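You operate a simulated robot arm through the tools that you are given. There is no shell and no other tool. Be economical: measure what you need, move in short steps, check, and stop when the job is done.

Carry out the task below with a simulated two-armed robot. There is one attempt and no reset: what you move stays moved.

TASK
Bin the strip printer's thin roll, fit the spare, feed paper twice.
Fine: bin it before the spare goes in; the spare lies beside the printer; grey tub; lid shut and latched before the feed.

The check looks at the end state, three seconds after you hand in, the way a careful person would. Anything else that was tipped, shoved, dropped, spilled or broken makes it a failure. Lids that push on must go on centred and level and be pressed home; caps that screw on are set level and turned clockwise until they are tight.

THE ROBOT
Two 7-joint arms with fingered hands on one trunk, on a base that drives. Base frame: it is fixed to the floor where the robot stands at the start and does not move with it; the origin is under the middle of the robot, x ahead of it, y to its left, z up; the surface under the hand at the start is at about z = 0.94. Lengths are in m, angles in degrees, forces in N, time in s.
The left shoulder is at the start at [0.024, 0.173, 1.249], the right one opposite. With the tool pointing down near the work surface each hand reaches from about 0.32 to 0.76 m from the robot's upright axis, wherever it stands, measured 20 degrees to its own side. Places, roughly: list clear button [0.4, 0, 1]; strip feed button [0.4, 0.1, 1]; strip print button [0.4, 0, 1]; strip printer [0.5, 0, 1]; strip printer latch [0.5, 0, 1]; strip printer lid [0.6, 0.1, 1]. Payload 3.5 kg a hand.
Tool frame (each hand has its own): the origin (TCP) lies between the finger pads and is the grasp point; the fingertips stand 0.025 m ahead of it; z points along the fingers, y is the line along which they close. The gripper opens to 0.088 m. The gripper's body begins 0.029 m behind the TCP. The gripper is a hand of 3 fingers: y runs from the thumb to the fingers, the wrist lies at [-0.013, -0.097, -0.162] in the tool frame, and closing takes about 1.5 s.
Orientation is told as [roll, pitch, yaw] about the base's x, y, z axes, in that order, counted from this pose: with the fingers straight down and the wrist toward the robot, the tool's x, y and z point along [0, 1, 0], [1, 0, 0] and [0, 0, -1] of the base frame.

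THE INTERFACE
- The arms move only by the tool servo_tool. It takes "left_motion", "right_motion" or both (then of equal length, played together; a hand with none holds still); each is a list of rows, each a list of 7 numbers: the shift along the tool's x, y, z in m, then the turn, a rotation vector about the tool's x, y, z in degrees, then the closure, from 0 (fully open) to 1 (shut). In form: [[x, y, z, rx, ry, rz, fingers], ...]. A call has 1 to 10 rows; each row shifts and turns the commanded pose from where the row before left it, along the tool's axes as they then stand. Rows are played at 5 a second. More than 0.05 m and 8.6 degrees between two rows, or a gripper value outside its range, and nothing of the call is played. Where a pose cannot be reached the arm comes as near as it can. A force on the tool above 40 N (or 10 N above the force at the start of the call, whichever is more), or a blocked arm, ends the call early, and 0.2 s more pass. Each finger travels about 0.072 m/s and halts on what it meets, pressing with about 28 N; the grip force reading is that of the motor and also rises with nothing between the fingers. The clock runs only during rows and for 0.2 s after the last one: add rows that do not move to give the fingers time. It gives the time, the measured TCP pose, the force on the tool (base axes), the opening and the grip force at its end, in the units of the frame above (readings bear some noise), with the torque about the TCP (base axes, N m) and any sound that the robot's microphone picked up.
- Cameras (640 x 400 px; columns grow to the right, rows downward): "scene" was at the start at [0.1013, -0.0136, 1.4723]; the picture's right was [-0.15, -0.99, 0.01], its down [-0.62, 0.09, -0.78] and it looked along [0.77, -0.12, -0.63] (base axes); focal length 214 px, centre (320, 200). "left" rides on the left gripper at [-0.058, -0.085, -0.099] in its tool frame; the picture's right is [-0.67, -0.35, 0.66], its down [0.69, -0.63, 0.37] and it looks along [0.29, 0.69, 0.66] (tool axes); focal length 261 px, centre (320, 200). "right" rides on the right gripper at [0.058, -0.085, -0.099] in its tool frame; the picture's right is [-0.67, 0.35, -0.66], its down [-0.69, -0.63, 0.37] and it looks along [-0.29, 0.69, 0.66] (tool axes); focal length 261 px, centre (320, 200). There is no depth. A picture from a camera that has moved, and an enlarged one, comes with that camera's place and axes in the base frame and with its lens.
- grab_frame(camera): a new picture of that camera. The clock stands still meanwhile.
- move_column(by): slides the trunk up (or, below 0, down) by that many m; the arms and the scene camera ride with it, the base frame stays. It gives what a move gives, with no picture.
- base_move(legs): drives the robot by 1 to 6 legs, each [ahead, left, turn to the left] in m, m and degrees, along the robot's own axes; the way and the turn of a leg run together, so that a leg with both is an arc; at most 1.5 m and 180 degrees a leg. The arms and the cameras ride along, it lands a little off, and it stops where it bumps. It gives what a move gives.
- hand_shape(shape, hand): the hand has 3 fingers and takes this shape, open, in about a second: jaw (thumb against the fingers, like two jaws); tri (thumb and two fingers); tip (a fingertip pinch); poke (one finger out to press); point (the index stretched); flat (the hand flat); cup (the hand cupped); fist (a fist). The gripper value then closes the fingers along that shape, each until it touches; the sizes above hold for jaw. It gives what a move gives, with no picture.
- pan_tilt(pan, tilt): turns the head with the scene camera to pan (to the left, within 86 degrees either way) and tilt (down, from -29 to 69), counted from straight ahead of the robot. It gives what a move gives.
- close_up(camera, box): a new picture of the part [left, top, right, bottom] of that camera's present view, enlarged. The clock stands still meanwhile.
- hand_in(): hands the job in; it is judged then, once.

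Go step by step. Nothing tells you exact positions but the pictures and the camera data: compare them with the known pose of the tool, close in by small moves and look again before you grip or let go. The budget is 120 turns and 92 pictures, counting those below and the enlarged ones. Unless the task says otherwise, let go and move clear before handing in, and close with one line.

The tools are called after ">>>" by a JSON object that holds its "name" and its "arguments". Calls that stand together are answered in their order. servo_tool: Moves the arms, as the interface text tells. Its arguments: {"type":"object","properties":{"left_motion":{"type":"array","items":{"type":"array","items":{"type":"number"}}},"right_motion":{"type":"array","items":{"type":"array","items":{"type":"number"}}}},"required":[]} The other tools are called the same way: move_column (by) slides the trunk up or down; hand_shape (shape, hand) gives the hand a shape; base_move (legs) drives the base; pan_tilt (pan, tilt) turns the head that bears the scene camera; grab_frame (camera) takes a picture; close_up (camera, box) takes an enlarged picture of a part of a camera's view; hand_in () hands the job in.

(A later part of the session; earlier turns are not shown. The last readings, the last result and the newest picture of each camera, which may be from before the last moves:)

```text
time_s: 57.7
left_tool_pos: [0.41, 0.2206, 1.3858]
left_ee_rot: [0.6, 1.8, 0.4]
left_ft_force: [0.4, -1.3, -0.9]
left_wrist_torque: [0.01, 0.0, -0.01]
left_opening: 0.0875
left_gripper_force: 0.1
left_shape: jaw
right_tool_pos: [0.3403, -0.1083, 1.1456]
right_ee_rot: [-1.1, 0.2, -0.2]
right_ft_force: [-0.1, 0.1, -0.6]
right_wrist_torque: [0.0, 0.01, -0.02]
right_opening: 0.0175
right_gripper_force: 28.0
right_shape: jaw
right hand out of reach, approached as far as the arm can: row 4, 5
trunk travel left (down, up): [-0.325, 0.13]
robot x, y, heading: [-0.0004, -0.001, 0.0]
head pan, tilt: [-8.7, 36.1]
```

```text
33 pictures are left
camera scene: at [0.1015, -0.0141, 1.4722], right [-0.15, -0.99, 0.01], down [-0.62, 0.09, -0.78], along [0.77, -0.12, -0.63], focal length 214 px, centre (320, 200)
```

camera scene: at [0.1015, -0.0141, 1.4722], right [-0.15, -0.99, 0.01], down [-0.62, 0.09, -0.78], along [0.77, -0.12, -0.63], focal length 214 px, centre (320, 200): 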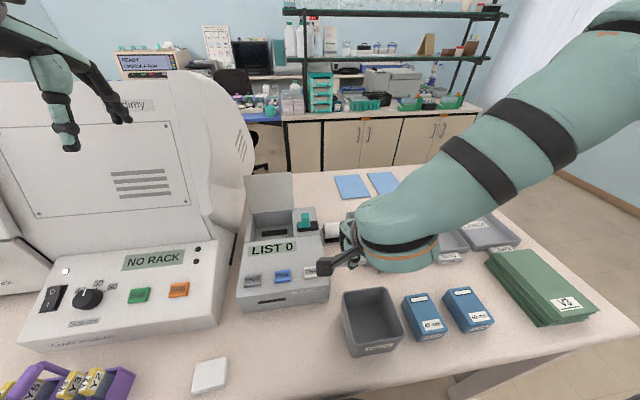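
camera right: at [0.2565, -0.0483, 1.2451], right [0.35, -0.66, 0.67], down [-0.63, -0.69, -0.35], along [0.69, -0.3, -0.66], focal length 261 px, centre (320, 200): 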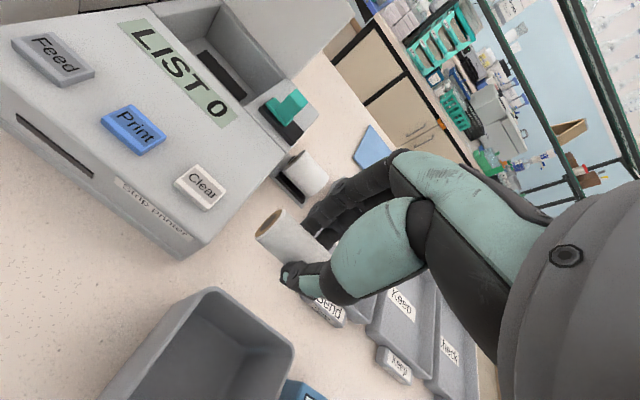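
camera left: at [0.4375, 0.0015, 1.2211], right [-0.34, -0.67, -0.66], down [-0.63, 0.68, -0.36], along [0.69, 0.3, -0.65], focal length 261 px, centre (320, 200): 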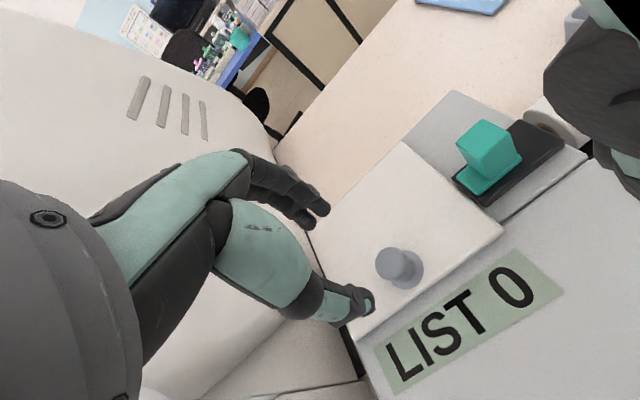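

The tub is just inside the arm's near limit, so I'll drive the base back 7 cm with the hand held high, then check.

>>> {"name": "base_move", "arguments": {"legs": [[-0.07, 0, 0]]}}

>>> {"name": "servo_tool", "arguments": {"right_motion": [[-0.02, 0, 0, 0, 0, 0, 0.9], [-0.02, 0, 0.01, 0, 0, 0, 0.9]]}}

>>> {"name": "grab_frame", "arguments": {"camera": "right"}}

```text
time_s: 58.7
left_tool_pos: [0.3447, 0.2204, 1.3837]
left_ee_rot: [0.6, 2.1, 0.4]
left_ft_force: [0.4, 0.4, 0.9]
left_wrist_torque: [0.02, 0.02, 0.01]
left_opening: 0.0877
left_gripper_force: 0.0
left_shape: jaw
right_tool_pos: [0.2771, -0.108, 1.1445]
right_ee_rot: [-1.0, 0.5, -0.2]
right_ft_force: [0.1, -0.7, -0.7]
right_wrist_torque: [-0.02, 0.03, 0.02]
right_opening: 0.0173
right_gripper_force: 27.9
right_shape: jaw
trunk travel left (down, up): [-0.325, 0.13]
robot x, y, heading: [-0.0715, 0.003, 0.2]
head pan, tilt: [-8.7, 36.1]
```

```text
time_s: 59.3
left_tool_pos: [0.3417, 0.2204, 1.3855]
left_ee_rot: [0.5, 1.9, 0.3]
left_ft_force: [0.2, 0.8, -0.1]
left_wrist_torque: [-0.01, 0.0, -0.01]
left_opening: 0.0874
left_gripper_force: 0.1
left_shape: jaw
right_tool_pos: [0.2738, -0.1068, 1.1446]
right_ee_rot: [-1.2, 0.4, -0.2]
right_ft_force: [0.2, -0.3, 0.0]
right_wrist_torque: [0.02, -0.01, 0.05]
right_opening: 0.0174
right_gripper_force: 28.7
right_shape: jaw
right hand out of reach, approached as far as the arm can: row 1, 2
trunk travel left (down, up): [-0.325, 0.13]
robot x, y, heading: [-0.0708, 0.0027, 0.0]
head pan, tilt: [-8.7, 36.1]
```

```text
32 pictures are left
camera right: at [0.1891, -0.0477, 1.2445], right [0.35, -0.66, 0.67], down [-0.63, -0.69, -0.35], along [0.69, -0.3, -0.66], focal length 261 px, centre (320, 200)
```

right: 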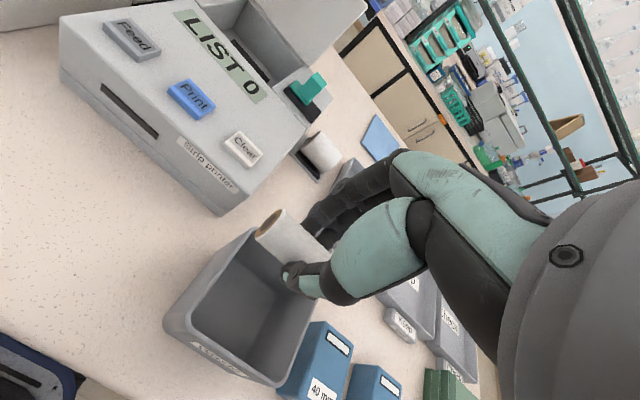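

Still at the near limit. Shift the base back and right by 4 cm each, then reach forward over the tub.

>>> {"name": "base_move", "arguments": {"legs": [[-0.05, -0.04, 0]]}}

>>> {"name": "servo_tool", "arguments": {"right_motion": [[0, 0.025, 0, 0, 0, 0, 0.9], [0, 0.025, 0, 0, 0, 0, 0.9]]}}

>>> {"name": "grab_frame", "arguments": {"camera": "right"}}

```text
time_s: 60.3
left_tool_pos: [0.2954, 0.1866, 1.383]
left_ee_rot: [0.3, 2.1, 0.4]
left_ft_force: [0.7, 0.4, 0.0]
left_wrist_torque: [-0.04, 0.0, -0.01]
left_opening: 0.0878
left_gripper_force: 0.1
left_shape: jaw
right_tool_pos: [0.2269, -0.1425, 1.1454]
right_ee_rot: [-1.3, 0.5, -0.2]
right_ft_force: [0.2, -0.1, -0.7]
right_wrist_torque: [-0.04, 0.02, -0.01]
right_opening: 0.0173
right_gripper_force: 28.5
right_shape: jaw
trunk travel left (down, up): [-0.325, 0.13]
robot x, y, heading: [-0.1163, -0.0424, 0.3]
head pan, tilt: [-8.7, 36.1]
```

```text
time_s: 60.9
left_tool_pos: [0.2942, 0.1824, 1.3842]
left_ee_rot: [0.4, 2.0, 0.3]
left_ft_force: [0.5, 0.1, 0.2]
left_wrist_torque: [0.0, -0.02, 0.0]
left_opening: 0.0876
left_gripper_force: 0.0
left_shape: jaw
right_tool_pos: [0.2776, -0.1464, 1.1453]
right_ee_rot: [-1.3, 0.4, -0.2]
right_ft_force: [0.2, -0.7, -0.3]
right_wrist_torque: [0.01, 0.01, 0.03]
right_opening: 0.0173
right_gripper_force: 28.0
right_shape: jaw
trunk travel left (down, up): [-0.325, 0.13]
robot x, y, heading: [-0.1175, -0.0409, -0.1]
head pan, tilt: [-8.7, 36.1]
```

```text
31 pictures are left
camera right: at [0.192, -0.086, 1.2458], right [0.35, -0.66, 0.67], down [-0.63, -0.69, -0.35], along [0.69, -0.3, -0.66], focal length 261 px, centre (320, 200)
```

right: 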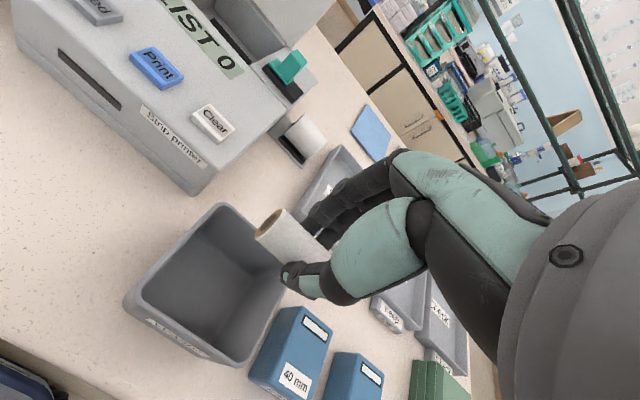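

Centred over the tub. Lower into it and release.

>>> {"name": "servo_tool", "arguments": {"right_motion": [[0, -0.003, 0.04, 0, 0, 0, 0.9], [0, 0, 0.04, 0, 0, 0, 0.9], [0, 0, 0.033, 0, 0, 0, 0.9], [0, 0, 0, 0, 0, 0, 0.35], [0, 0, 0, 0, 0, 0, 0.35], [0, 0, 0, 0, 0, 0, 0.35]]}}

>>> {"name": "servo_tool", "arguments": {"right_motion": [[0, 0, -0.03, 0, 0, 0, 0.35], [0, 0, -0.04, 0, 0, 0, 0.35], [0, 0, -0.045, 0, 0, 0, 0.2], [0, 0.03, -0.02, 0, 0, 0, 0]]}}

>>> {"name": "grab_frame", "arguments": {"camera": "right"}}

```text
time_s: 62.3
left_tool_pos: [0.2903, 0.1812, 1.3864]
left_ee_rot: [0.4, 1.8, 0.4]
left_ft_force: [0.4, -0.2, -0.7]
left_wrist_torque: [-0.03, -0.05, 0.01]
left_opening: 0.0874
left_gripper_force: 0.1
left_shape: jaw
right_tool_pos: [0.2685, -0.1491, 1.0335]
right_ee_rot: [-1.1, 0.3, -0.1]
right_ft_force: [0.6, 0.4, 0.5]
right_wrist_torque: [-0.02, -0.03, 0.0]
right_opening: 0.0568
right_gripper_force: 0.0
right_shape: jaw
trunk travel left (down, up): [-0.325, 0.13]
robot x, y, heading: [-0.1181, -0.0376, 0.2]
head pan, tilt: [-8.7, 36.1]
```

```text
time_s: 63.3
left_tool_pos: [0.2911, 0.1803, 1.3864]
left_ee_rot: [0.5, 2.0, 0.4]
left_ft_force: [0.2, -1.2, -0.1]
left_wrist_torque: [-0.01, 0.0, 0.03]
left_opening: 0.0877
left_gripper_force: 0.0
left_shape: jaw
right_tool_pos: [0.2998, -0.1485, 1.1661]
right_ee_rot: [-1.1, 0.2, -0.1]
right_ft_force: [1.2, -0.4, 0.1]
right_wrist_torque: [0.01, 0.0, 0.01]
right_opening: 0.0876
right_gripper_force: 0.0
right_shape: jaw
trunk travel left (down, up): [-0.325, 0.13]
robot x, y, heading: [-0.1173, -0.0387, -0.2]
head pan, tilt: [-8.7, 36.1]
```

```text
30 pictures are left
camera right: at [0.2153, -0.087, 1.266], right [0.35, -0.66, 0.67], down [-0.63, -0.69, -0.35], along [0.69, -0.3, -0.66], focal length 261 px, centre (320, 200)
```

right: 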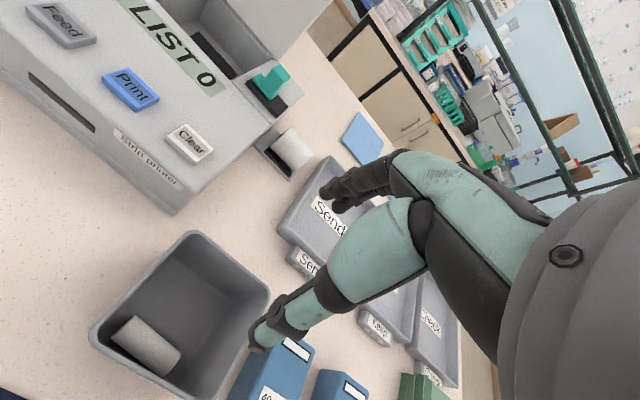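

The thin roll is in the tub. I'll drive the base back to its original spot and look at the spare at about (0.55, -0.128, 0.975).

>>> {"name": "base_move", "arguments": {"legs": [[0.1, 0.04, 0]]}}

>>> {"name": "servo_tool", "arguments": {"right_motion": [[-0.005, 0.035, 0, 0, 0, 0, 0], [-0.005, 0.035, 0.01, 0, 0, 0, 0.2], [-0.005, 0.035, 0.015, 0, 0, 0, 0.2], [-0.003, 0.03, 0.02, 0, 0, 0, 0.2]]}}

>>> {"name": "grab_frame", "arguments": {"camera": "right"}}

>>> {"name": "close_up", "arguments": {"camera": "scene", "box": [226, 160, 418, 280]}}

```text
time_s: 64.5
left_tool_pos: [0.3882, 0.2184, 1.3876]
left_ee_rot: [0.5, 1.7, 0.3]
left_ft_force: [0.2, -0.8, 0.2]
left_wrist_torque: [0.0, -0.02, 0.04]
left_opening: 0.0877
left_gripper_force: 0.1
left_shape: jaw
right_tool_pos: [0.3963, -0.1087, 1.1668]
right_ee_rot: [-1.0, 0.1, -0.3]
right_ft_force: [0.6, 0.0, 0.6]
right_wrist_torque: [-0.02, -0.01, 0.01]
right_opening: 0.0876
right_gripper_force: 0.2
right_shape: jaw
trunk travel left (down, up): [-0.325, 0.13]
robot x, y, heading: [-0.0196, 0.0024, -0.3]
head pan, tilt: [-8.7, 36.1]
```

```text
time_s: 65.5
left_tool_pos: [0.3918, 0.2201, 1.3853]
left_ee_rot: [0.5, 1.8, 0.4]
left_ft_force: [-0.3, -1.4, 0.3]
left_wrist_torque: [0.03, 0.02, 0.0]
left_opening: 0.0876
left_gripper_force: 0.1
left_shape: jaw
right_tool_pos: [0.5363, -0.1267, 1.12]
right_ee_rot: [-1.1, 0.2, -0.3]
right_ft_force: [0.7, -0.5, 1.0]
right_wrist_torque: [0.05, 0.0, -0.02]
right_opening: 0.0706
right_gripper_force: 0.1
right_shape: jaw
trunk travel left (down, up): [-0.325, 0.13]
robot x, y, heading: [-0.0182, -0.0008, -0.3]
head pan, tilt: [-8.7, 36.1]
```

```text
29 pictures are left
camera right: at [0.4518, -0.0663, 1.2205], right [0.35, -0.66, 0.67], down [-0.63, -0.69, -0.35], along [0.69, -0.3, -0.66], focal length 261 px, centre (320, 200)
```

right: 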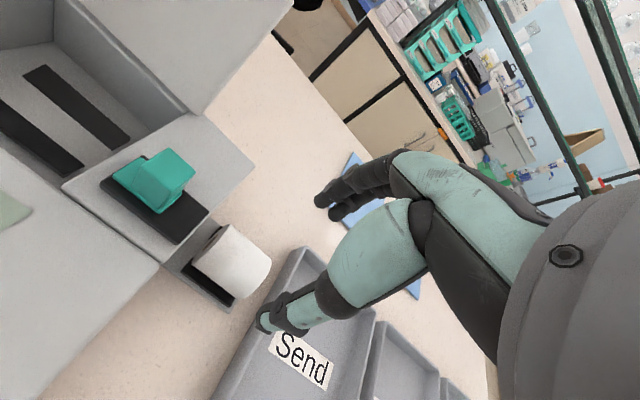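

```text
3.33 times, centred on (322, 220) of scene
camera zoom: at [0.0845, -0.0139, 1.4722], right [-0.15, -0.99, 0.01], down [-0.62, 0.09, -0.78], along [0.77, -0.12, -0.63], focal length 715 px, centre (313, 133)
```

zoom: 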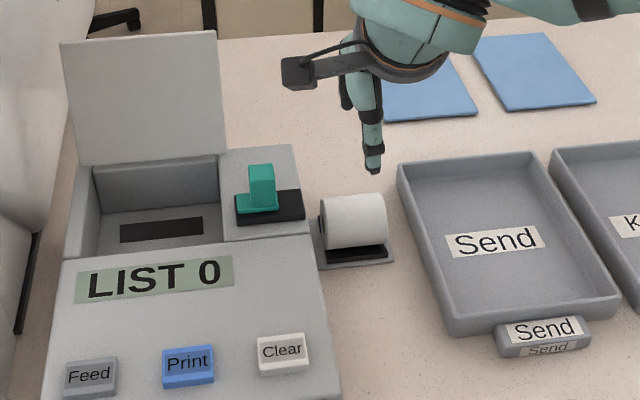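

The spare is centred at about (0.557, -0.128, 0.976), about 45 mm across. I'll move over and descend with the fingers in front of and behind it.

>>> {"name": "servo_tool", "arguments": {"right_motion": [[-0.001, 0.02, 0.02, 0, 0, 0, 0.1], [0, 0, 0.04, 0, 0, 0, 0.1], [0, 0, 0.04, 0, 0, 0, 0.1], [0, 0, 0.015, 0, 0, 0, 0.1]]}}

>>> {"name": "grab_frame", "arguments": {"camera": "right"}}

>>> {"name": "close_up", "arguments": {"camera": "scene", "box": [290, 190, 386, 250]}}

```text
time_s: 66.5
left_tool_pos: [0.3909, 0.22, 1.3868]
left_ee_rot: [0.5, 1.8, 0.3]
left_ft_force: [0.7, 0.5, 0.5]
left_wrist_torque: [-0.03, 0.03, 0.01]
left_opening: 0.0879
left_gripper_force: 0.0
left_shape: jaw
right_tool_pos: [0.5541, -0.1322, 1.0058]
right_ee_rot: [-1.2, 0.3, -0.4]
right_ft_force: [-0.1, 0.4, 0.2]
right_wrist_torque: [0.01, 0.01, 0.0]
right_opening: 0.0788
right_gripper_force: 0.1
right_shape: jaw
trunk travel left (down, up): [-0.325, 0.13]
robot x, y, heading: [-0.0153, 0.0014, -0.1]
head pan, tilt: [-8.7, 36.1]
```

```text
27 pictures are left
camera right: at [0.4698, -0.0706, 1.1058], right [0.35, -0.66, 0.67], down [-0.63, -0.69, -0.35], along [0.69, -0.3, -0.66], focal length 261 px, centre (320, 200)
```

right: 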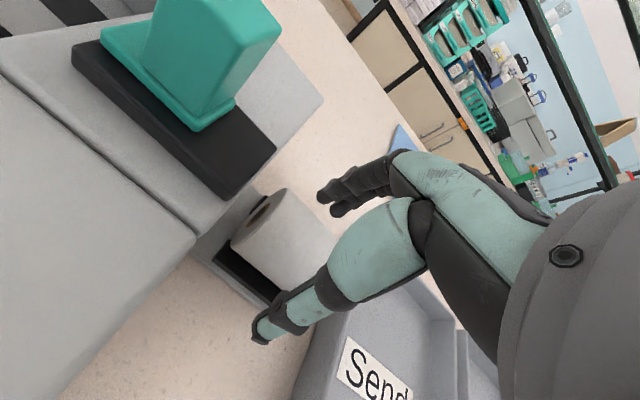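

```text
6.67 times, centred on (338, 220) of scene
camera zoom: at [0.0838, -0.0136, 1.4723], right [-0.15, -0.99, 0.01], down [-0.62, 0.09, -0.78], along [0.77, -0.12, -0.63], focal length 1430 px, centre (200, 67)
```

zoom: 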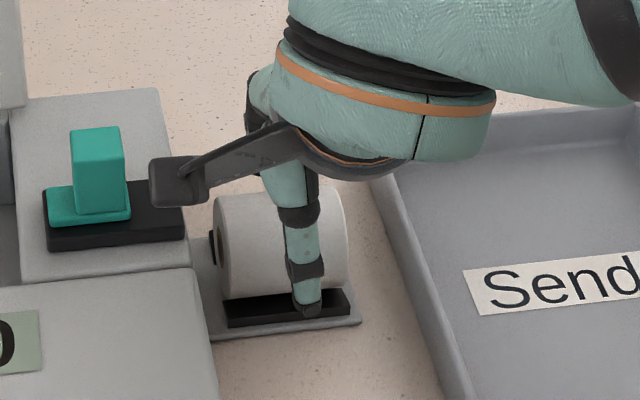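

The thumb is in front of the roll, slightly right of its middle. Shift left 7 mm, lower 2 cm, then close.

>>> {"name": "servo_tool", "arguments": {"right_motion": [[0.007, 0.001, 0.01, 0, 0, 0, 0.1], [0, 0, 0.012, 0, 0, 0, 0.1], [0, 0, 0, 0, 0, 0, 0.6], [0, 0, 0, 0, 0, 0, 0.6], [0, 0, 0, 0, 0, 0, 0.6], [0, 0, 0, 0, 0, 0, 0.6]]}}

>>> {"name": "grab_frame", "arguments": {"camera": "right"}}

```text
time_s: 67.8
left_tool_pos: [0.3927, 0.2192, 1.3867]
left_ee_rot: [0.6, 1.8, 0.3]
left_ft_force: [-0.5, -0.3, -0.3]
left_wrist_torque: [-0.01, 0.02, 0.0]
left_opening: 0.0877
left_gripper_force: 0.1
left_shape: jaw
right_tool_pos: [0.5559, -0.1231, 0.9834]
right_ee_rot: [-1.2, 0.2, -0.3]
right_ft_force: [0.7, 0.1, -0.5]
right_wrist_torque: [-0.02, -0.02, 0.03]
right_opening: 0.0424
right_gripper_force: 28.0
right_shape: jaw
trunk travel left (down, up): [-0.325, 0.13]
robot x, y, heading: [-0.0184, -0.0017, -0.2]
head pan, tilt: [-8.7, 36.1]
```

```text
25 pictures are left
camera right: at [0.4704, -0.0634, 1.0837], right [0.35, -0.66, 0.67], down [-0.63, -0.69, -0.35], along [0.69, -0.3, -0.66], focal length 261 px, centre (320, 200)
```

right: 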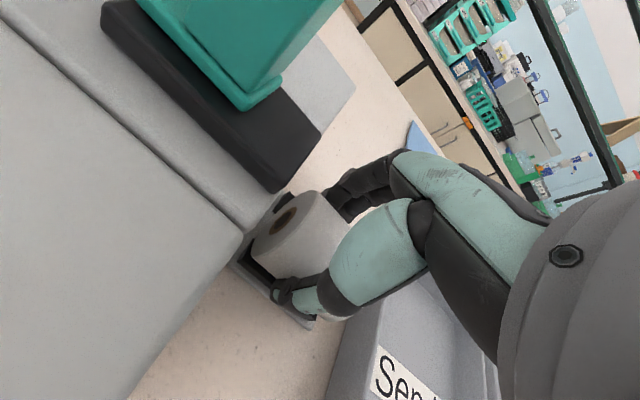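

The spare is gripped (42 mm). Lift straight up and carry it over the open cavity.

>>> {"name": "servo_tool", "arguments": {"right_motion": [[0, 0, -0.03, 0, 0, 0, 0.7], [0, 0, -0.045, 0, 0, 0, 0.7], [0, 0, -0.045, 0, 0, 0, 0.7], [0, 0, -0.04, 0, 0, 0, 0.7], [0.045, -0.001, 0, 0, 0, 0, 0.7], [0.045, -0.001, 0, 0, 0, 0, 0.7], [0.045, -0.001, 0, 0, 0, 0, 0.7], [0.045, -0.001, 0.01, 0, 0, 0, 0.7]]}}

>>> {"name": "grab_frame", "arguments": {"camera": "right"}}

>>> {"name": "close_up", "arguments": {"camera": "scene", "box": [226, 160, 386, 260]}}

```text
time_s: 69.7
left_tool_pos: [0.3925, 0.2216, 1.3852]
left_ee_rot: [0.5, 1.8, 0.3]
left_ft_force: [0.4, -0.3, -1.5]
left_wrist_torque: [-0.02, -0.01, 0.01]
left_opening: 0.0878
left_gripper_force: 0.1
left_shape: jaw
right_tool_pos: [0.5549, 0.0613, 1.1291]
right_ee_rot: [-1.3, 0.2, -0.3]
right_ft_force: [-0.3, 0.3, -1.7]
right_wrist_torque: [-0.01, 0.01, -0.03]
right_opening: 0.0421
right_gripper_force: 27.6
right_shape: jaw
trunk travel left (down, up): [-0.325, 0.13]
robot x, y, heading: [-0.0163, 0.0021, 0.1]
head pan, tilt: [-8.7, 36.1]
```

```text
24 pictures are left
camera right: at [0.4698, 0.1223, 1.2289], right [0.35, -0.66, 0.67], down [-0.63, -0.69, -0.35], along [0.69, -0.3, -0.66], focal length 261 px, centre (320, 200)
```

right: 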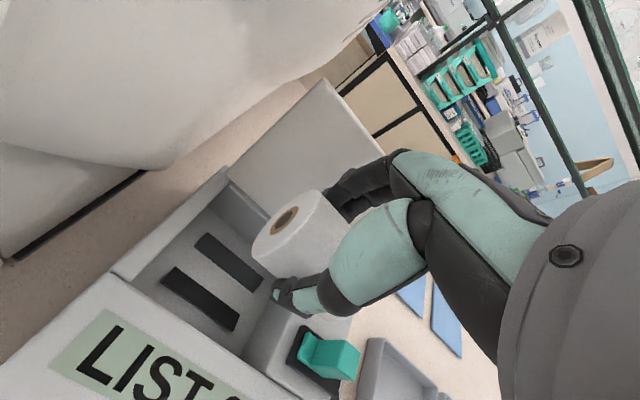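

```text
4.00 times, centred on (306, 210) of scene
camera zoom: at [0.0839, -0.0113, 1.4723], right [-0.15, -0.99, 0.01], down [-0.62, 0.09, -0.78], along [0.77, -0.12, -0.63], focal length 858 px, centre (376, 160)
```

zoom: 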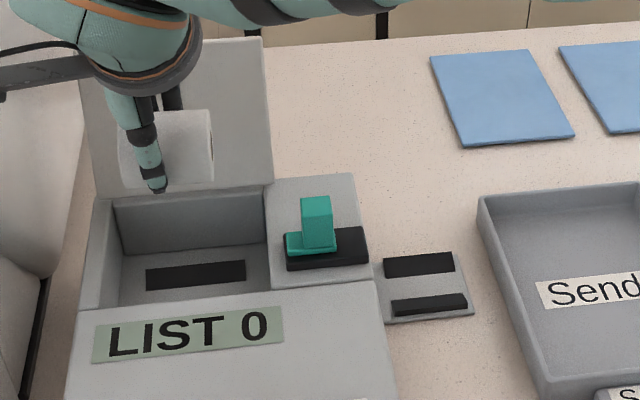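

The spare is centred above the cavity cradle at about (0.557, 0.06). Lower in, with small final steps and force checks.

>>> {"name": "servo_tool", "arguments": {"right_motion": [[0, 0.002, 0.04, 0, 0, 0, 0.7], [0, 0, 0.04, 0, 0, 0, 0.7], [0, 0, 0.03, 0, 0, 0, 0.7], [0, 0, 0.006, 0, 0, 0, 0.7]]}}

>>> {"name": "grab_frame", "arguments": {"camera": "right"}}

>>> {"name": "close_up", "arguments": {"camera": "scene", "box": [226, 180, 322, 240]}}

```text
time_s: 70.7
left_tool_pos: [0.3913, 0.2203, 1.3861]
left_ee_rot: [0.6, 1.8, 0.3]
left_ft_force: [-0.2, 0.1, -0.3]
left_wrist_torque: [-0.01, 0.0, 0.01]
left_opening: 0.0879
left_gripper_force: 0.1
left_shape: jaw
right_tool_pos: [0.5557, 0.0551, 1.0153]
right_ee_rot: [-1.1, 0.2, -0.3]
right_ft_force: [0.5, -0.2, -0.5]
right_wrist_torque: [-0.01, 0.01, -0.01]
right_opening: 0.0417
right_gripper_force: 28.1
right_shape: jaw
trunk travel left (down, up): [-0.325, 0.13]
robot x, y, heading: [-0.0164, -0.0009, -0.1]
head pan, tilt: [-8.7, 36.1]
```

```text
22 pictures are left
camera right: at [0.4699, 0.1171, 1.1148], right [0.35, -0.66, 0.67], down [-0.63, -0.69, -0.35], along [0.69, -0.3, -0.66], focal length 261 px, centre (320, 200)
```

right: 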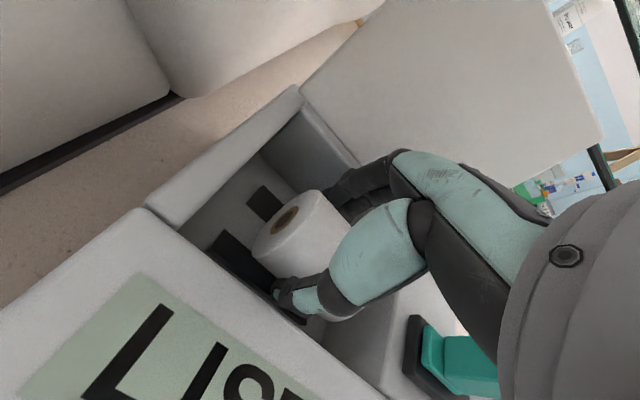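

```text
6.67 times, centred on (274, 210) of scene
camera zoom: at [0.0836, -0.014, 1.4723], right [-0.15, -0.99, 0.01], down [-0.62, 0.09, -0.78], along [0.77, -0.12, -0.63], focal length 1430 px, centre (627, 133)
```

zoom: 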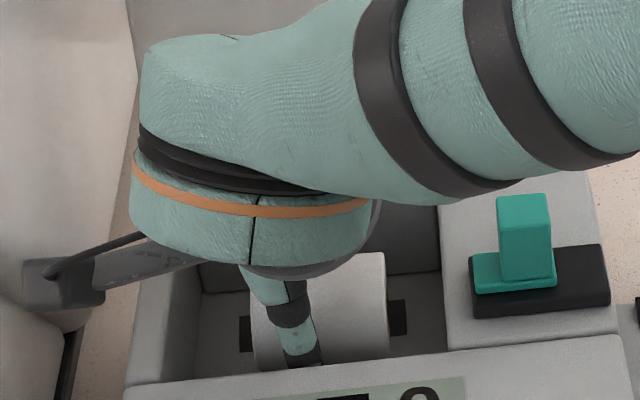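

The roll is centred between the cradle ends. Lower in 3–4 mm steps until it touches.

>>> {"name": "servo_tool", "arguments": {"right_motion": [[0, 0.001, 0.005, 0, 0, 0, 0.7], [0, 0, 0.004, 0, 0, 0, 0.7], [0, 0, 0.004, 0, 0, 0, 0.7], [0, 0, 0.003, 0, 0, 0, 0.7]]}}

```text
time_s: 71.7
left_tool_pos: [0.3919, 0.2195, 1.3856]
left_ee_rot: [0.4, 1.9, 0.4]
left_ft_force: [-0.6, 0.5, -0.2]
left_wrist_torque: [0.0, 0.02, 0.04]
left_opening: 0.0877
left_gripper_force: 0.0
left_shape: jaw
right_tool_pos: [0.554, 0.0546, 0.9998]
right_ee_rot: [-1.1, 0.2, -0.3]
right_ft_force: [0.9, 0.2, -0.5]
right_wrist_torque: [0.05, -0.01, 0.02]
right_opening: 0.0419
right_gripper_force: 28.1
right_shape: jaw
trunk travel left (down, up): [-0.325, 0.13]
robot x, y, heading: [-0.0193, -0.0003, -0.1]
head pan, tilt: [-8.7, 36.1]
```

>>> {"name": "servo_tool", "arguments": {"right_motion": [[0.001, 0.002, 0.003, 0, 0, 0, 0.7], [0, 0, 0.003, 0, 0, 0, 0.7], [0, 0, 0.003, 0, 0, 0, 0.7]]}}

```text
time_s: 72.5
left_tool_pos: [0.3907, 0.2198, 1.3869]
left_ee_rot: [0.5, 1.7, 0.3]
left_ft_force: [0.9, -0.8, 0.8]
left_wrist_torque: [0.0, -0.02, -0.01]
left_opening: 0.088
left_gripper_force: 0.1
left_shape: jaw
right_tool_pos: [0.5552, 0.0564, 0.9883]
right_ee_rot: [-1.0, 0.3, -0.3]
right_ft_force: [-4.0, 1.5, 6.9]
right_wrist_torque: [0.02, 0.26, -0.05]
right_opening: 0.0383
right_gripper_force: 28.0
right_shape: jaw
trunk travel left (down, up): [-0.325, 0.13]
robot x, y, heading: [-0.0158, -0.0008, 0.0]
head pan, tilt: [-8.7, 36.1]
```

Contact at z 0.988. Release and lift straight out.

>>> {"name": "servo_tool", "arguments": {"right_motion": [[0, 0, 0, 0, 0, 0, 0.3], [0, 0, 0, 0, 0, 0, 0.3], [0, 0, 0, 0, 0, 0, 0.3], [0, 0, -0.02, 0, 0, 0, 0.3], [0, 0, -0.03, 0, 0, 0, 0.3], [0, 0, -0.045, 0, 0, 0, 0.3], [0, 0, -0.045, 0, 0, 0, 0.3], [-0.045, -0.015, 0, 0, 0, 0, 0.2], [-0.045, -0.015, 0, 0, 0, 0, 0.2], [-0.045, -0.015, 0, 0, 0, 0, 0.2]]}}

>>> {"name": "close_up", "arguments": {"camera": "scene", "box": [226, 160, 386, 260]}}

>>> {"name": "grab_frame", "arguments": {"camera": "right"}}

```text
time_s: 74.7
left_tool_pos: [0.391, 0.2182, 1.3866]
left_ee_rot: [0.6, 1.8, 0.3]
left_ft_force: [0.4, 0.6, 0.6]
left_wrist_torque: [0.05, 0.02, -0.01]
left_opening: 0.0879
left_gripper_force: 0.0
left_shape: jaw
right_tool_pos: [0.5091, -0.0797, 1.1304]
right_ee_rot: [-0.9, 0.2, -0.1]
right_ft_force: [1.0, 0.1, -0.9]
right_wrist_torque: [0.03, 0.02, 0.0]
right_opening: 0.07
right_gripper_force: 0.0
right_shape: jaw
trunk travel left (down, up): [-0.325, 0.13]
robot x, y, heading: [-0.0209, 0.0014, -0.1]
head pan, tilt: [-8.7, 36.1]
```

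```text
4.00 times, centred on (306, 210) of scene
camera zoom: at [0.0826, -0.0152, 1.4723], right [-0.15, -0.99, 0.01], down [-0.62, 0.09, -0.78], along [0.77, -0.12, -0.63], focal length 858 px, centre (376, 160)
```

zoom: 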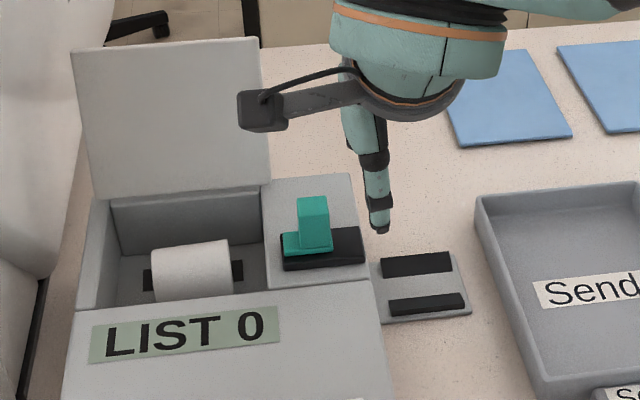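

```text
19 pictures are left
camera right: at [0.4243, -0.0182, 1.2303], right [0.35, -0.66, 0.67], down [-0.63, -0.69, -0.35], along [0.69, -0.3, -0.66], focal length 261 px, centre (320, 200)
```

right: 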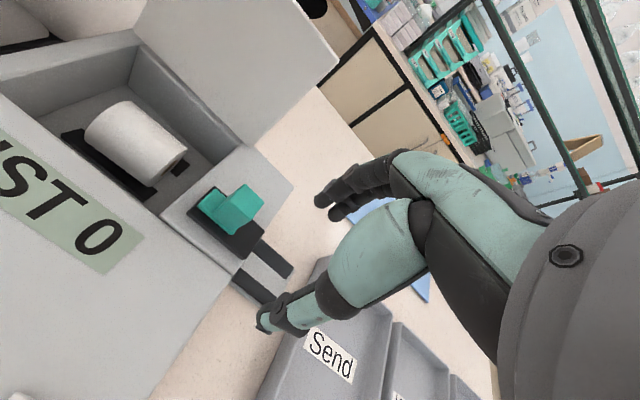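

The spare sits squarely in the cradle. To close the lid (edge at about x 0.637, z 1.142), I'll straddle its top edge from above with the right hand at y≈0.012.

>>> {"name": "servo_tool", "arguments": {"right_motion": [[0, 0, -0.045, 0, 0, 0, 0.2], [0, 0, -0.045, 0, 0, 0, 0.2], [0.023, 0.0325, 0, 0, 0, 0, 0.2], [0.023, 0.0325, 0, 0, 0, 0, 0.2], [0.023, 0.0325, 0, 0, 0, 0, 0.2], [0.023, 0.0325, 0, 0, 0, 0, 0.2], [0, 0, 0.015, 0, 0, 0, 0.2]]}}

>>> {"name": "grab_frame", "arguments": {"camera": "right"}}

```text
time_s: 76.2
left_tool_pos: [0.3931, 0.2189, 1.3875]
left_ee_rot: [0.5, 1.8, 0.3]
left_ft_force: [0.9, -0.4, 0.0]
left_wrist_torque: [0.01, 0.0, -0.03]
left_opening: 0.0876
left_gripper_force: 0.0
left_shape: jaw
right_tool_pos: [0.6447, 0.0161, 1.2039]
right_ee_rot: [-1.2, 0.3, -0.2]
right_ft_force: [0.3, 0.0, 0.1]
right_wrist_torque: [0.05, 0.01, 0.01]
right_opening: 0.0701
right_gripper_force: 0.0
right_shape: jaw
trunk travel left (down, up): [-0.325, 0.13]
robot x, y, heading: [-0.0173, 0.0041, 0.0]
head pan, tilt: [-8.7, 36.1]
```

```text
18 pictures are left
camera right: at [0.5593, 0.0771, 1.3037], right [0.35, -0.66, 0.67], down [-0.63, -0.69, -0.35], along [0.69, -0.3, -0.66], focal length 261 px, centre (320, 200)
```

right: 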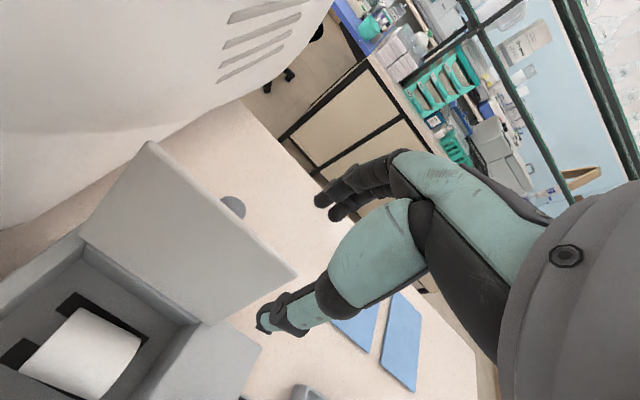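

The lid's edge is at about (0.655, 1.138). Shift 1 cm forward, lower to straddle the edge, then draw it toward the robot past vertical.

>>> {"name": "servo_tool", "arguments": {"right_motion": [[-0.002, 0.009, 0.03, 0, 0, 0, 0.2], [0, 0, 0.026, 0, 0, 0, 0.2], [0, -0.02, 0, 0, 0, 0, 0.2], [0, -0.02, 0, 0, 0, 0, 0.2], [0, -0.02, 0, 0, 0, 0, 0.2]]}}

>>> {"name": "grab_frame", "arguments": {"camera": "right"}}

```text
time_s: 77.5
left_tool_pos: [0.3905, 0.2203, 1.3864]
left_ee_rot: [0.6, 1.8, 0.3]
left_ft_force: [-0.2, 0.0, -0.3]
left_wrist_torque: [0.02, 0.04, -0.01]
left_opening: 0.0878
left_gripper_force: 0.0
left_shape: jaw
right_tool_pos: [0.592, 0.0146, 1.1487]
right_ee_rot: [-1.0, 0.3, -0.3]
right_ft_force: [-0.8, -0.7, -0.4]
right_wrist_torque: [0.0, 0.03, 0.0]
right_opening: 0.0702
right_gripper_force: 0.2
right_shape: jaw
trunk travel left (down, up): [-0.325, 0.13]
robot x, y, heading: [-0.021, 0.0033, -0.1]
head pan, tilt: [-8.7, 36.1]
```

```text
17 pictures are left
camera right: at [0.5077, 0.0743, 1.2478], right [0.35, -0.66, 0.67], down [-0.63, -0.69, -0.35], along [0.69, -0.3, -0.66], focal length 261 px, centre (320, 200)
```

right: 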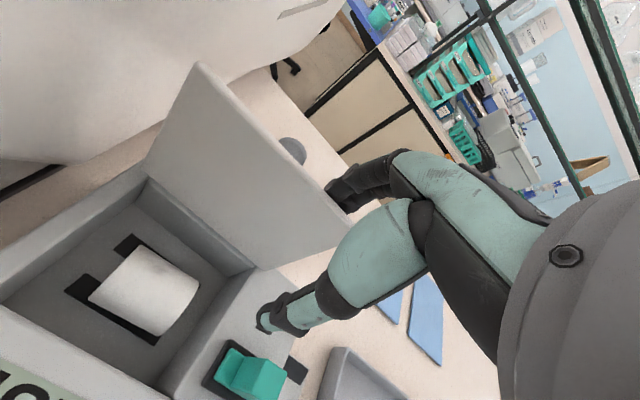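

The rear fingers are behind the lid with its edge between them and the thumb. Continue drawing it toward the robot.

>>> {"name": "servo_tool", "arguments": {"right_motion": [[0, -0.02, 0, 0, 0, 0, 0.2], [0, -0.02, 0, 0, 0, 0, 0.2], [0, -0.02, 0.003, 0, 0, 0, 0.2], [0, 0, 0, 0, 0, 0, 0.2]]}}

>>> {"name": "grab_frame", "arguments": {"camera": "right"}}

```text
time_s: 78.5
left_tool_pos: [0.3913, 0.2194, 1.386]
left_ee_rot: [0.4, 1.8, 0.3]
left_ft_force: [-0.6, -0.1, 0.7]
left_wrist_torque: [0.0, 0.04, 0.0]
left_opening: 0.0876
left_gripper_force: 0.0
left_shape: jaw
right_tool_pos: [0.5329, 0.0149, 1.1461]
right_ee_rot: [-1.2, 0.1, -0.3]
right_ft_force: [-0.2, 0.1, -0.6]
right_wrist_torque: [-0.01, 0.01, -0.03]
right_opening: 0.0705
right_gripper_force: 0.1
right_shape: jaw
trunk travel left (down, up): [-0.325, 0.13]
robot x, y, heading: [-0.0167, 0.0007, 0.0]
head pan, tilt: [-8.7, 36.1]
```

```text
16 pictures are left
camera right: at [0.4481, 0.0764, 1.2449], right [0.35, -0.66, 0.67], down [-0.63, -0.69, -0.35], along [0.69, -0.3, -0.66], focal length 261 px, centre (320, 200)
```

right: 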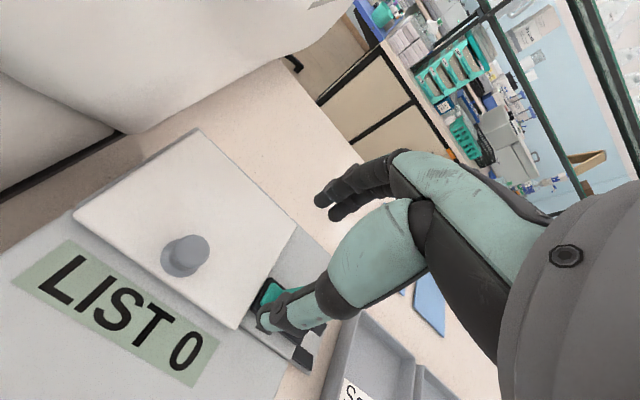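

The lid is shut. Now go to the latch post (about (0.540, -0.045)) and grip it.

>>> {"name": "servo_tool", "arguments": {"right_motion": [[-0.03, 0.0035, 0, 0, 0, 0, 0.4], [-0.03, 0.0035, 0, 0, 0, 0, 0.4], [0, 0, 0.035, 0, 0, 0, 0.4], [0, 0, 0.03, 0, 0, 0, 0.4], [0, 0, 0.016, 0, 0, 0, 0.4]]}}

>>> {"name": "grab_frame", "arguments": {"camera": "right"}}

```text
time_s: 79.7
left_tool_pos: [0.3916, 0.2186, 1.3866]
left_ee_rot: [0.6, 1.9, 0.4]
left_ft_force: [0.1, 0.0, 0.2]
left_wrist_torque: [0.01, 0.0, 0.03]
left_opening: 0.0879
left_gripper_force: 0.1
left_shape: jaw
right_tool_pos: [0.5378, -0.0466, 1.0661]
right_ee_rot: [-1.0, 0.3, -0.3]
right_ft_force: [-0.6, 0.0, 0.2]
right_wrist_torque: [-0.02, 0.03, -0.06]
right_opening: 0.0533
right_gripper_force: 0.0
right_shape: jaw
trunk travel left (down, up): [-0.325, 0.13]
robot x, y, heading: [-0.0181, -0.0023, -0.3]
head pan, tilt: [-8.7, 36.1]
```

```text
15 pictures are left
camera right: at [0.4532, 0.0139, 1.1662], right [0.35, -0.66, 0.67], down [-0.63, -0.69, -0.35], along [0.69, -0.3, -0.66], focal length 261 px, centre (320, 200)
```

right: 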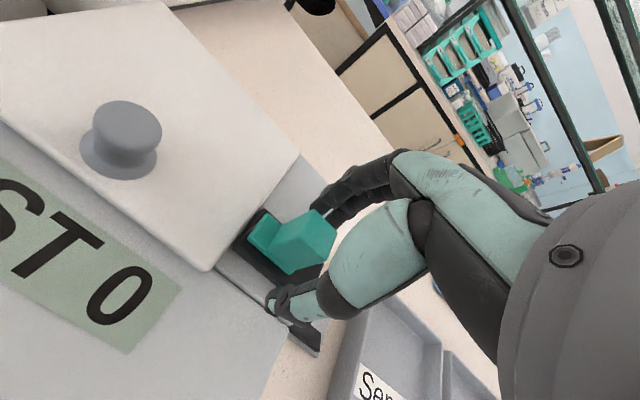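

Straddling the post; lower 12 mm, grip and slide left until it meets its stop.

>>> {"name": "servo_tool", "arguments": {"right_motion": [[0.003, 0.002, 0.012, 0, 0, 0, 0.4], [0, 0, 0, 0, 0, 0, 0.9], [0, 0, 0, 0, 0, 0, 0.9], [0, 0, 0, 0, 0, 0, 0.9], [0, 0, 0, 0, 0, 0, 0.9], [0.008, 0, 0, 0, 0, 0, 0.9], [0.008, 0, 0, 0, 0, 0, 0.9], [0.006, 0, 0, 0, 0, 0, 0.9], [0.004, 0, 0, 0, 0, 0, 0.9]]}}

>>> {"name": "grab_frame", "arguments": {"camera": "right"}}

```text
time_s: 81.7
left_tool_pos: [0.3901, 0.2136, 1.3871]
left_ee_rot: [0.8, 1.8, 0.4]
left_ft_force: [0.9, 1.0, -0.1]
left_wrist_torque: [0.0, -0.01, -0.01]
left_opening: 0.0877
left_gripper_force: 0.1
left_shape: jaw
right_tool_pos: [0.5391, -0.0248, 1.0542]
right_ee_rot: [-1.0, 0.3, -0.5]
right_ft_force: [-2.7, -23.3, -3.5]
right_wrist_torque: [-0.41, -0.01, -0.18]
right_opening: 0.0164
right_gripper_force: 27.9
right_shape: jaw
trunk travel left (down, up): [-0.325, 0.13]
robot x, y, heading: [-0.0181, 0.0023, -0.4]
head pan, tilt: [-8.7, 36.1]
```

```text
14 pictures are left
camera right: at [0.4554, 0.0357, 1.1535], right [0.34, -0.66, 0.67], down [-0.64, -0.69, -0.35], along [0.69, -0.3, -0.66], focal length 261 px, centre (320, 200)
```

right: 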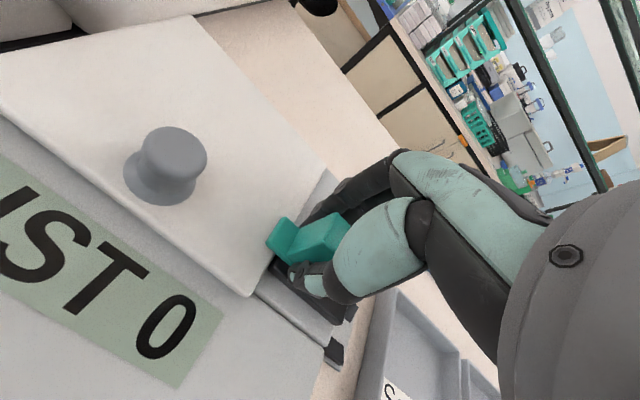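

The latch is home over the lid's edge. I'll release and retreat the right hand, and bring the closed left hand above the Feed button (about (0.39, 0.095)).

>>> {"name": "servo_tool", "arguments": {"right_motion": [[-0.002, 0, 0, 0, 0, 0, 0.4], [0, 0, 0, 0, 0, 0, 0.4], [0, 0, 0, 0, 0, 0, 0.4], [0, 0, -0.03, 0, 0, 0, 0.4], [0, 0, -0.04, 0, 0, 0, 0.4], [0, 0, -0.04, 0, 0, 0, 0.3], [-0.045, 0, -0.02, 0, 0, 0, 0.2], [-0.045, 0, -0.02, 0, 0, 0, 0], [-0.045, 0, 0, 0, 0, 0, 0], [-0.045, 0, 0, 0, 0, 0, 0]]}}

>>> {"name": "servo_tool", "arguments": {"left_motion": [[-0.02, 0, 0.035, -1.8, 0, 0, 1], [-0.02, 0, 0.04, 0, 0, 0, 1], [-0.02, 0, 0.04, 0, 0, 0, 1], [-0.02, 0, 0.04, 0, 0, 0, 1], [-0.02, 0, 0.04, 0, 0, 0, 1], [-0.018, 0, 0.04, 0, 0, 0, 1], [0, 0, 0.035, 0, 0, 0, 1]]}}

>>> {"name": "grab_frame", "arguments": {"camera": "left"}}

>>> {"name": "close_up", "arguments": {"camera": "scene", "box": [216, 190, 376, 320]}}

```text
time_s: 83.8
left_tool_pos: [0.3916, 0.2176, 1.3868]
left_ee_rot: [0.6, 1.8, 0.4]
left_ft_force: [-0.6, -0.6, -0.3]
left_wrist_torque: [0.01, -0.01, -0.04]
left_opening: 0.0877
left_gripper_force: 0.0
left_shape: jaw
right_tool_pos: [0.537, -0.1999, 1.2073]
right_ee_rot: [-1.0, 0.2, -0.2]
right_ft_force: [0.1, -0.3, -0.1]
right_wrist_torque: [0.0, -0.01, -0.03]
right_opening: 0.0877
right_gripper_force: 0.1
right_shape: jaw
trunk travel left (down, up): [-0.325, 0.13]
robot x, y, heading: [-0.019, 0.0004, -0.1]
head pan, tilt: [-8.7, 36.1]
```

```text
time_s: 85.5
left_tool_pos: [0.3888, 0.1044, 1.1136]
left_ee_rot: [0.5, -0.1, 0.2]
left_ft_force: [0.7, -0.3, -0.1]
left_wrist_torque: [0.04, 0.01, 0.0]
left_opening: 0.0001
left_gripper_force: 27.6
left_shape: jaw
right_tool_pos: [0.539, -0.1982, 1.208]
right_ee_rot: [-1.2, 0.2, -0.4]
right_ft_force: [-0.5, 0.2, 0.3]
right_wrist_torque: [0.0, -0.02, 0.01]
right_opening: 0.0877
right_gripper_force: 0.1
right_shape: jaw
trunk travel left (down, up): [-0.325, 0.13]
robot x, y, heading: [-0.0175, 0.0039, -0.4]
head pan, tilt: [-8.7, 36.1]
```

```text
13 pictures are left
camera left: at [0.3047, 0.045, 1.2129], right [-0.35, -0.67, -0.66], down [-0.63, 0.69, -0.36], along [0.69, 0.29, -0.66], focal length 261 px, centre (320, 200)
```

left: 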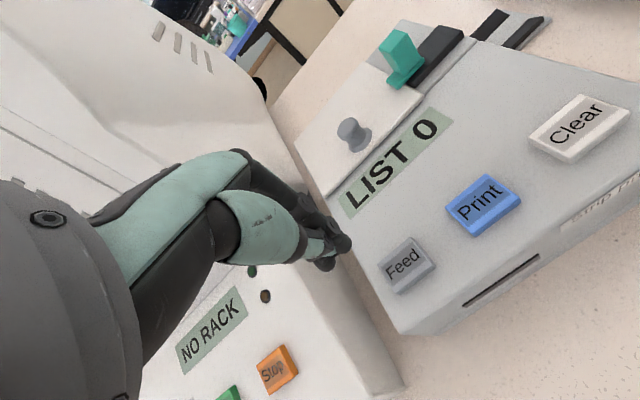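

```text
3.08 times, centred on (296, 255) of scene
camera zoom: at [0.084, -0.0132, 1.4722], right [-0.15, -0.99, 0.01], down [-0.62, 0.09, -0.78], along [0.77, -0.12, -0.63], focal length 660 px, centre (394, 31)
```

zoom: 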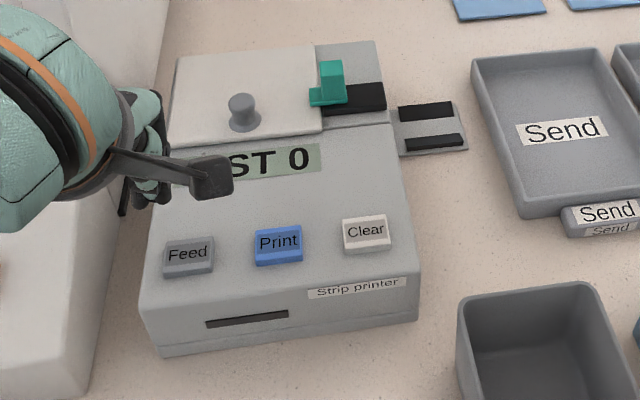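

Feed is at about (0.389, 0.095) with its top at z≈1.02. Shift 9 mm right, go to just above it, then press in small steps.

>>> {"name": "servo_tool", "arguments": {"left_motion": [[-0.009, 0, 0.03, 0, 0, 0, 1], [0, 0, 0.025, 0, 0, 0, 1], [0, 0, 0.005, 0, 0, 0, 1]]}}

>>> {"name": "close_up", "arguments": {"camera": "scene", "box": [216, 210, 328, 310]}}

>>> {"name": "grab_frame", "arguments": {"camera": "left"}}

```text
time_s: 86.2
left_tool_pos: [0.3911, 0.0963, 1.0554]
left_ee_rot: [0.5, -0.2, 0.2]
left_ft_force: [-0.7, 0.3, -0.1]
left_wrist_torque: [0.02, 0.04, -0.04]
left_opening: 0.0
left_gripper_force: 27.8
left_shape: jaw
right_tool_pos: [0.5374, -0.1972, 1.2071]
right_ee_rot: [-1.0, 0.2, -0.3]
right_ft_force: [1.6, -0.4, 0.0]
right_wrist_torque: [-0.01, -0.01, 0.01]
right_opening: 0.0876
right_gripper_force: 0.1
right_shape: jaw
trunk travel left (down, up): [-0.325, 0.13]
robot x, y, heading: [-0.0184, -0.0033, -0.0]
head pan, tilt: [-8.7, 36.1]
```

```text
4.00 times, centred on (272, 260) of scene
camera zoom: at [0.083, -0.0136, 1.4723], right [-0.15, -0.99, 0.01], down [-0.62, 0.09, -0.78], along [0.77, -0.12, -0.63], focal length 858 px, centre (512, -40)
```

zoom: 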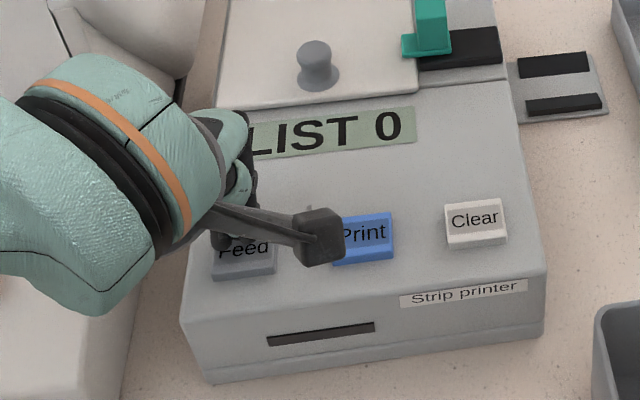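

```text
10 pictures are left
camera left: at [0.3063, 0.0366, 1.1536], right [-0.34, -0.67, -0.66], down [-0.63, 0.69, -0.36], along [0.69, 0.29, -0.66], focal length 261 px, centre (320, 200)
```

left: 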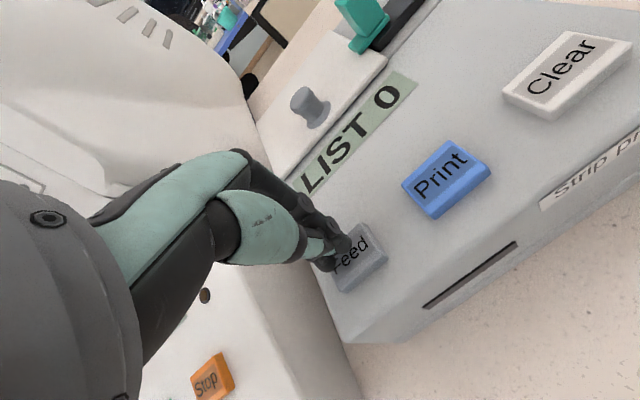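

The fingertips are just above the button's rear-left part; nudge 4 mm right and press in small steps.

>>> {"name": "servo_tool", "arguments": {"left_motion": [[-0.005, -0.004, 0.004, 0, 0, 0, 1], [0, 0, 0.004, 0, 0, 0, 1], [0, 0, 0.003, 0, 0, 0, 1]]}}

```text
time_s: 87.0
left_tool_pos: [0.3881, 0.0915, 1.0454]
left_ee_rot: [0.5, -0.1, 0.3]
left_ft_force: [5.1, 2.8, 16.4]
left_wrist_torque: [0.13, -0.09, -0.02]
left_opening: 0.0002
left_gripper_force: 28.0
left_shape: jaw
right_tool_pos: [0.5369, -0.1975, 1.2081]
right_ee_rot: [-1.1, 0.1, -0.3]
right_ft_force: [0.0, -0.4, -0.2]
right_wrist_torque: [0.01, -0.01, 0.01]
right_opening: 0.0875
right_gripper_force: 0.0
right_shape: jaw
trunk travel left (down, up): [-0.325, 0.13]
robot x, y, heading: [-0.0164, 0.0035, -0.2]
head pan, tilt: [-8.7, 36.1]
heard: click
```

A click: that is one press. Lift off fully and look at the display and slot.

>>> {"name": "servo_tool", "arguments": {"left_motion": [[0, 0, -0.01, 0, 0, 0, 1], [0, 0, -0.01, 0, 0, 0, 1], [0, 0, 0, 0, 0, 0, 1]]}}

>>> {"name": "close_up", "arguments": {"camera": "scene", "box": [216, 210, 328, 310]}}

```text
time_s: 87.8
left_tool_pos: [0.387, 0.0911, 1.0637]
left_ee_rot: [0.4, 0.0, 0.2]
left_ft_force: [0.0, -0.1, -0.1]
left_wrist_torque: [-0.01, -0.01, -0.01]
left_opening: 0.0
left_gripper_force: 27.8
left_shape: jaw
right_tool_pos: [0.5389, -0.1979, 1.2074]
right_ee_rot: [-1.1, 0.2, -0.4]
right_ft_force: [-1.0, -0.3, 0.5]
right_wrist_torque: [-0.01, 0.02, -0.01]
right_opening: 0.0874
right_gripper_force: 0.1
right_shape: jaw
trunk travel left (down, up): [-0.325, 0.13]
robot x, y, heading: [-0.0172, -0.0002, -0.3]
head pan, tilt: [-8.7, 36.1]
```

```text
4.00 times, centred on (272, 260) of scene
camera zoom: at [0.0835, -0.0139, 1.4722], right [-0.15, -0.99, 0.01], down [-0.62, 0.09, -0.78], along [0.77, -0.12, -0.63], focal length 858 px, centre (512, -40)
```

zoom: 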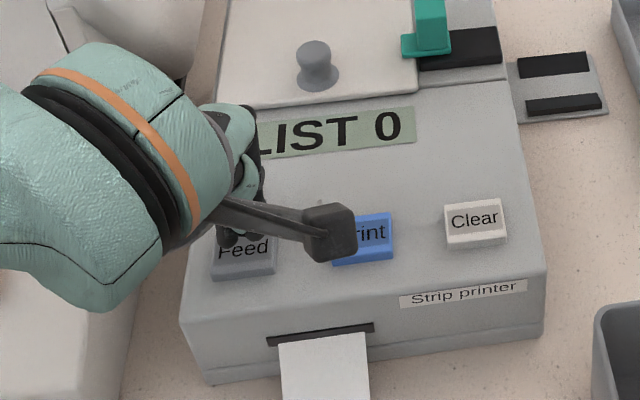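

Paper has emerged from the slot after one feed. Press a second time the same way.

>>> {"name": "servo_tool", "arguments": {"left_motion": [[0, 0.001, 0.01, 0, 0, 0, 1], [0, 0, 0.006, 0, 0, 0, 1], [0, 0, 0.003, 0, 0, 0, 1]]}}

```text
time_s: 88.7
left_tool_pos: [0.3887, 0.0904, 1.0454]
left_ee_rot: [0.6, -0.2, 0.3]
left_ft_force: [5.9, 1.3, 15.7]
left_wrist_torque: [0.03, -0.07, 0.0]
left_opening: 0.0
left_gripper_force: 28.2
left_shape: jaw
right_tool_pos: [0.5376, -0.1985, 1.2079]
right_ee_rot: [-1.1, 0.2, -0.3]
right_ft_force: [-0.3, -0.6, -0.7]
right_wrist_torque: [0.04, -0.01, -0.01]
right_opening: 0.0876
right_gripper_force: 0.1
right_shape: jaw
trunk travel left (down, up): [-0.325, 0.13]
robot x, y, heading: [-0.0211, 0.0028, -0.0]
head pan, tilt: [-8.7, 36.1]
heard: click
```

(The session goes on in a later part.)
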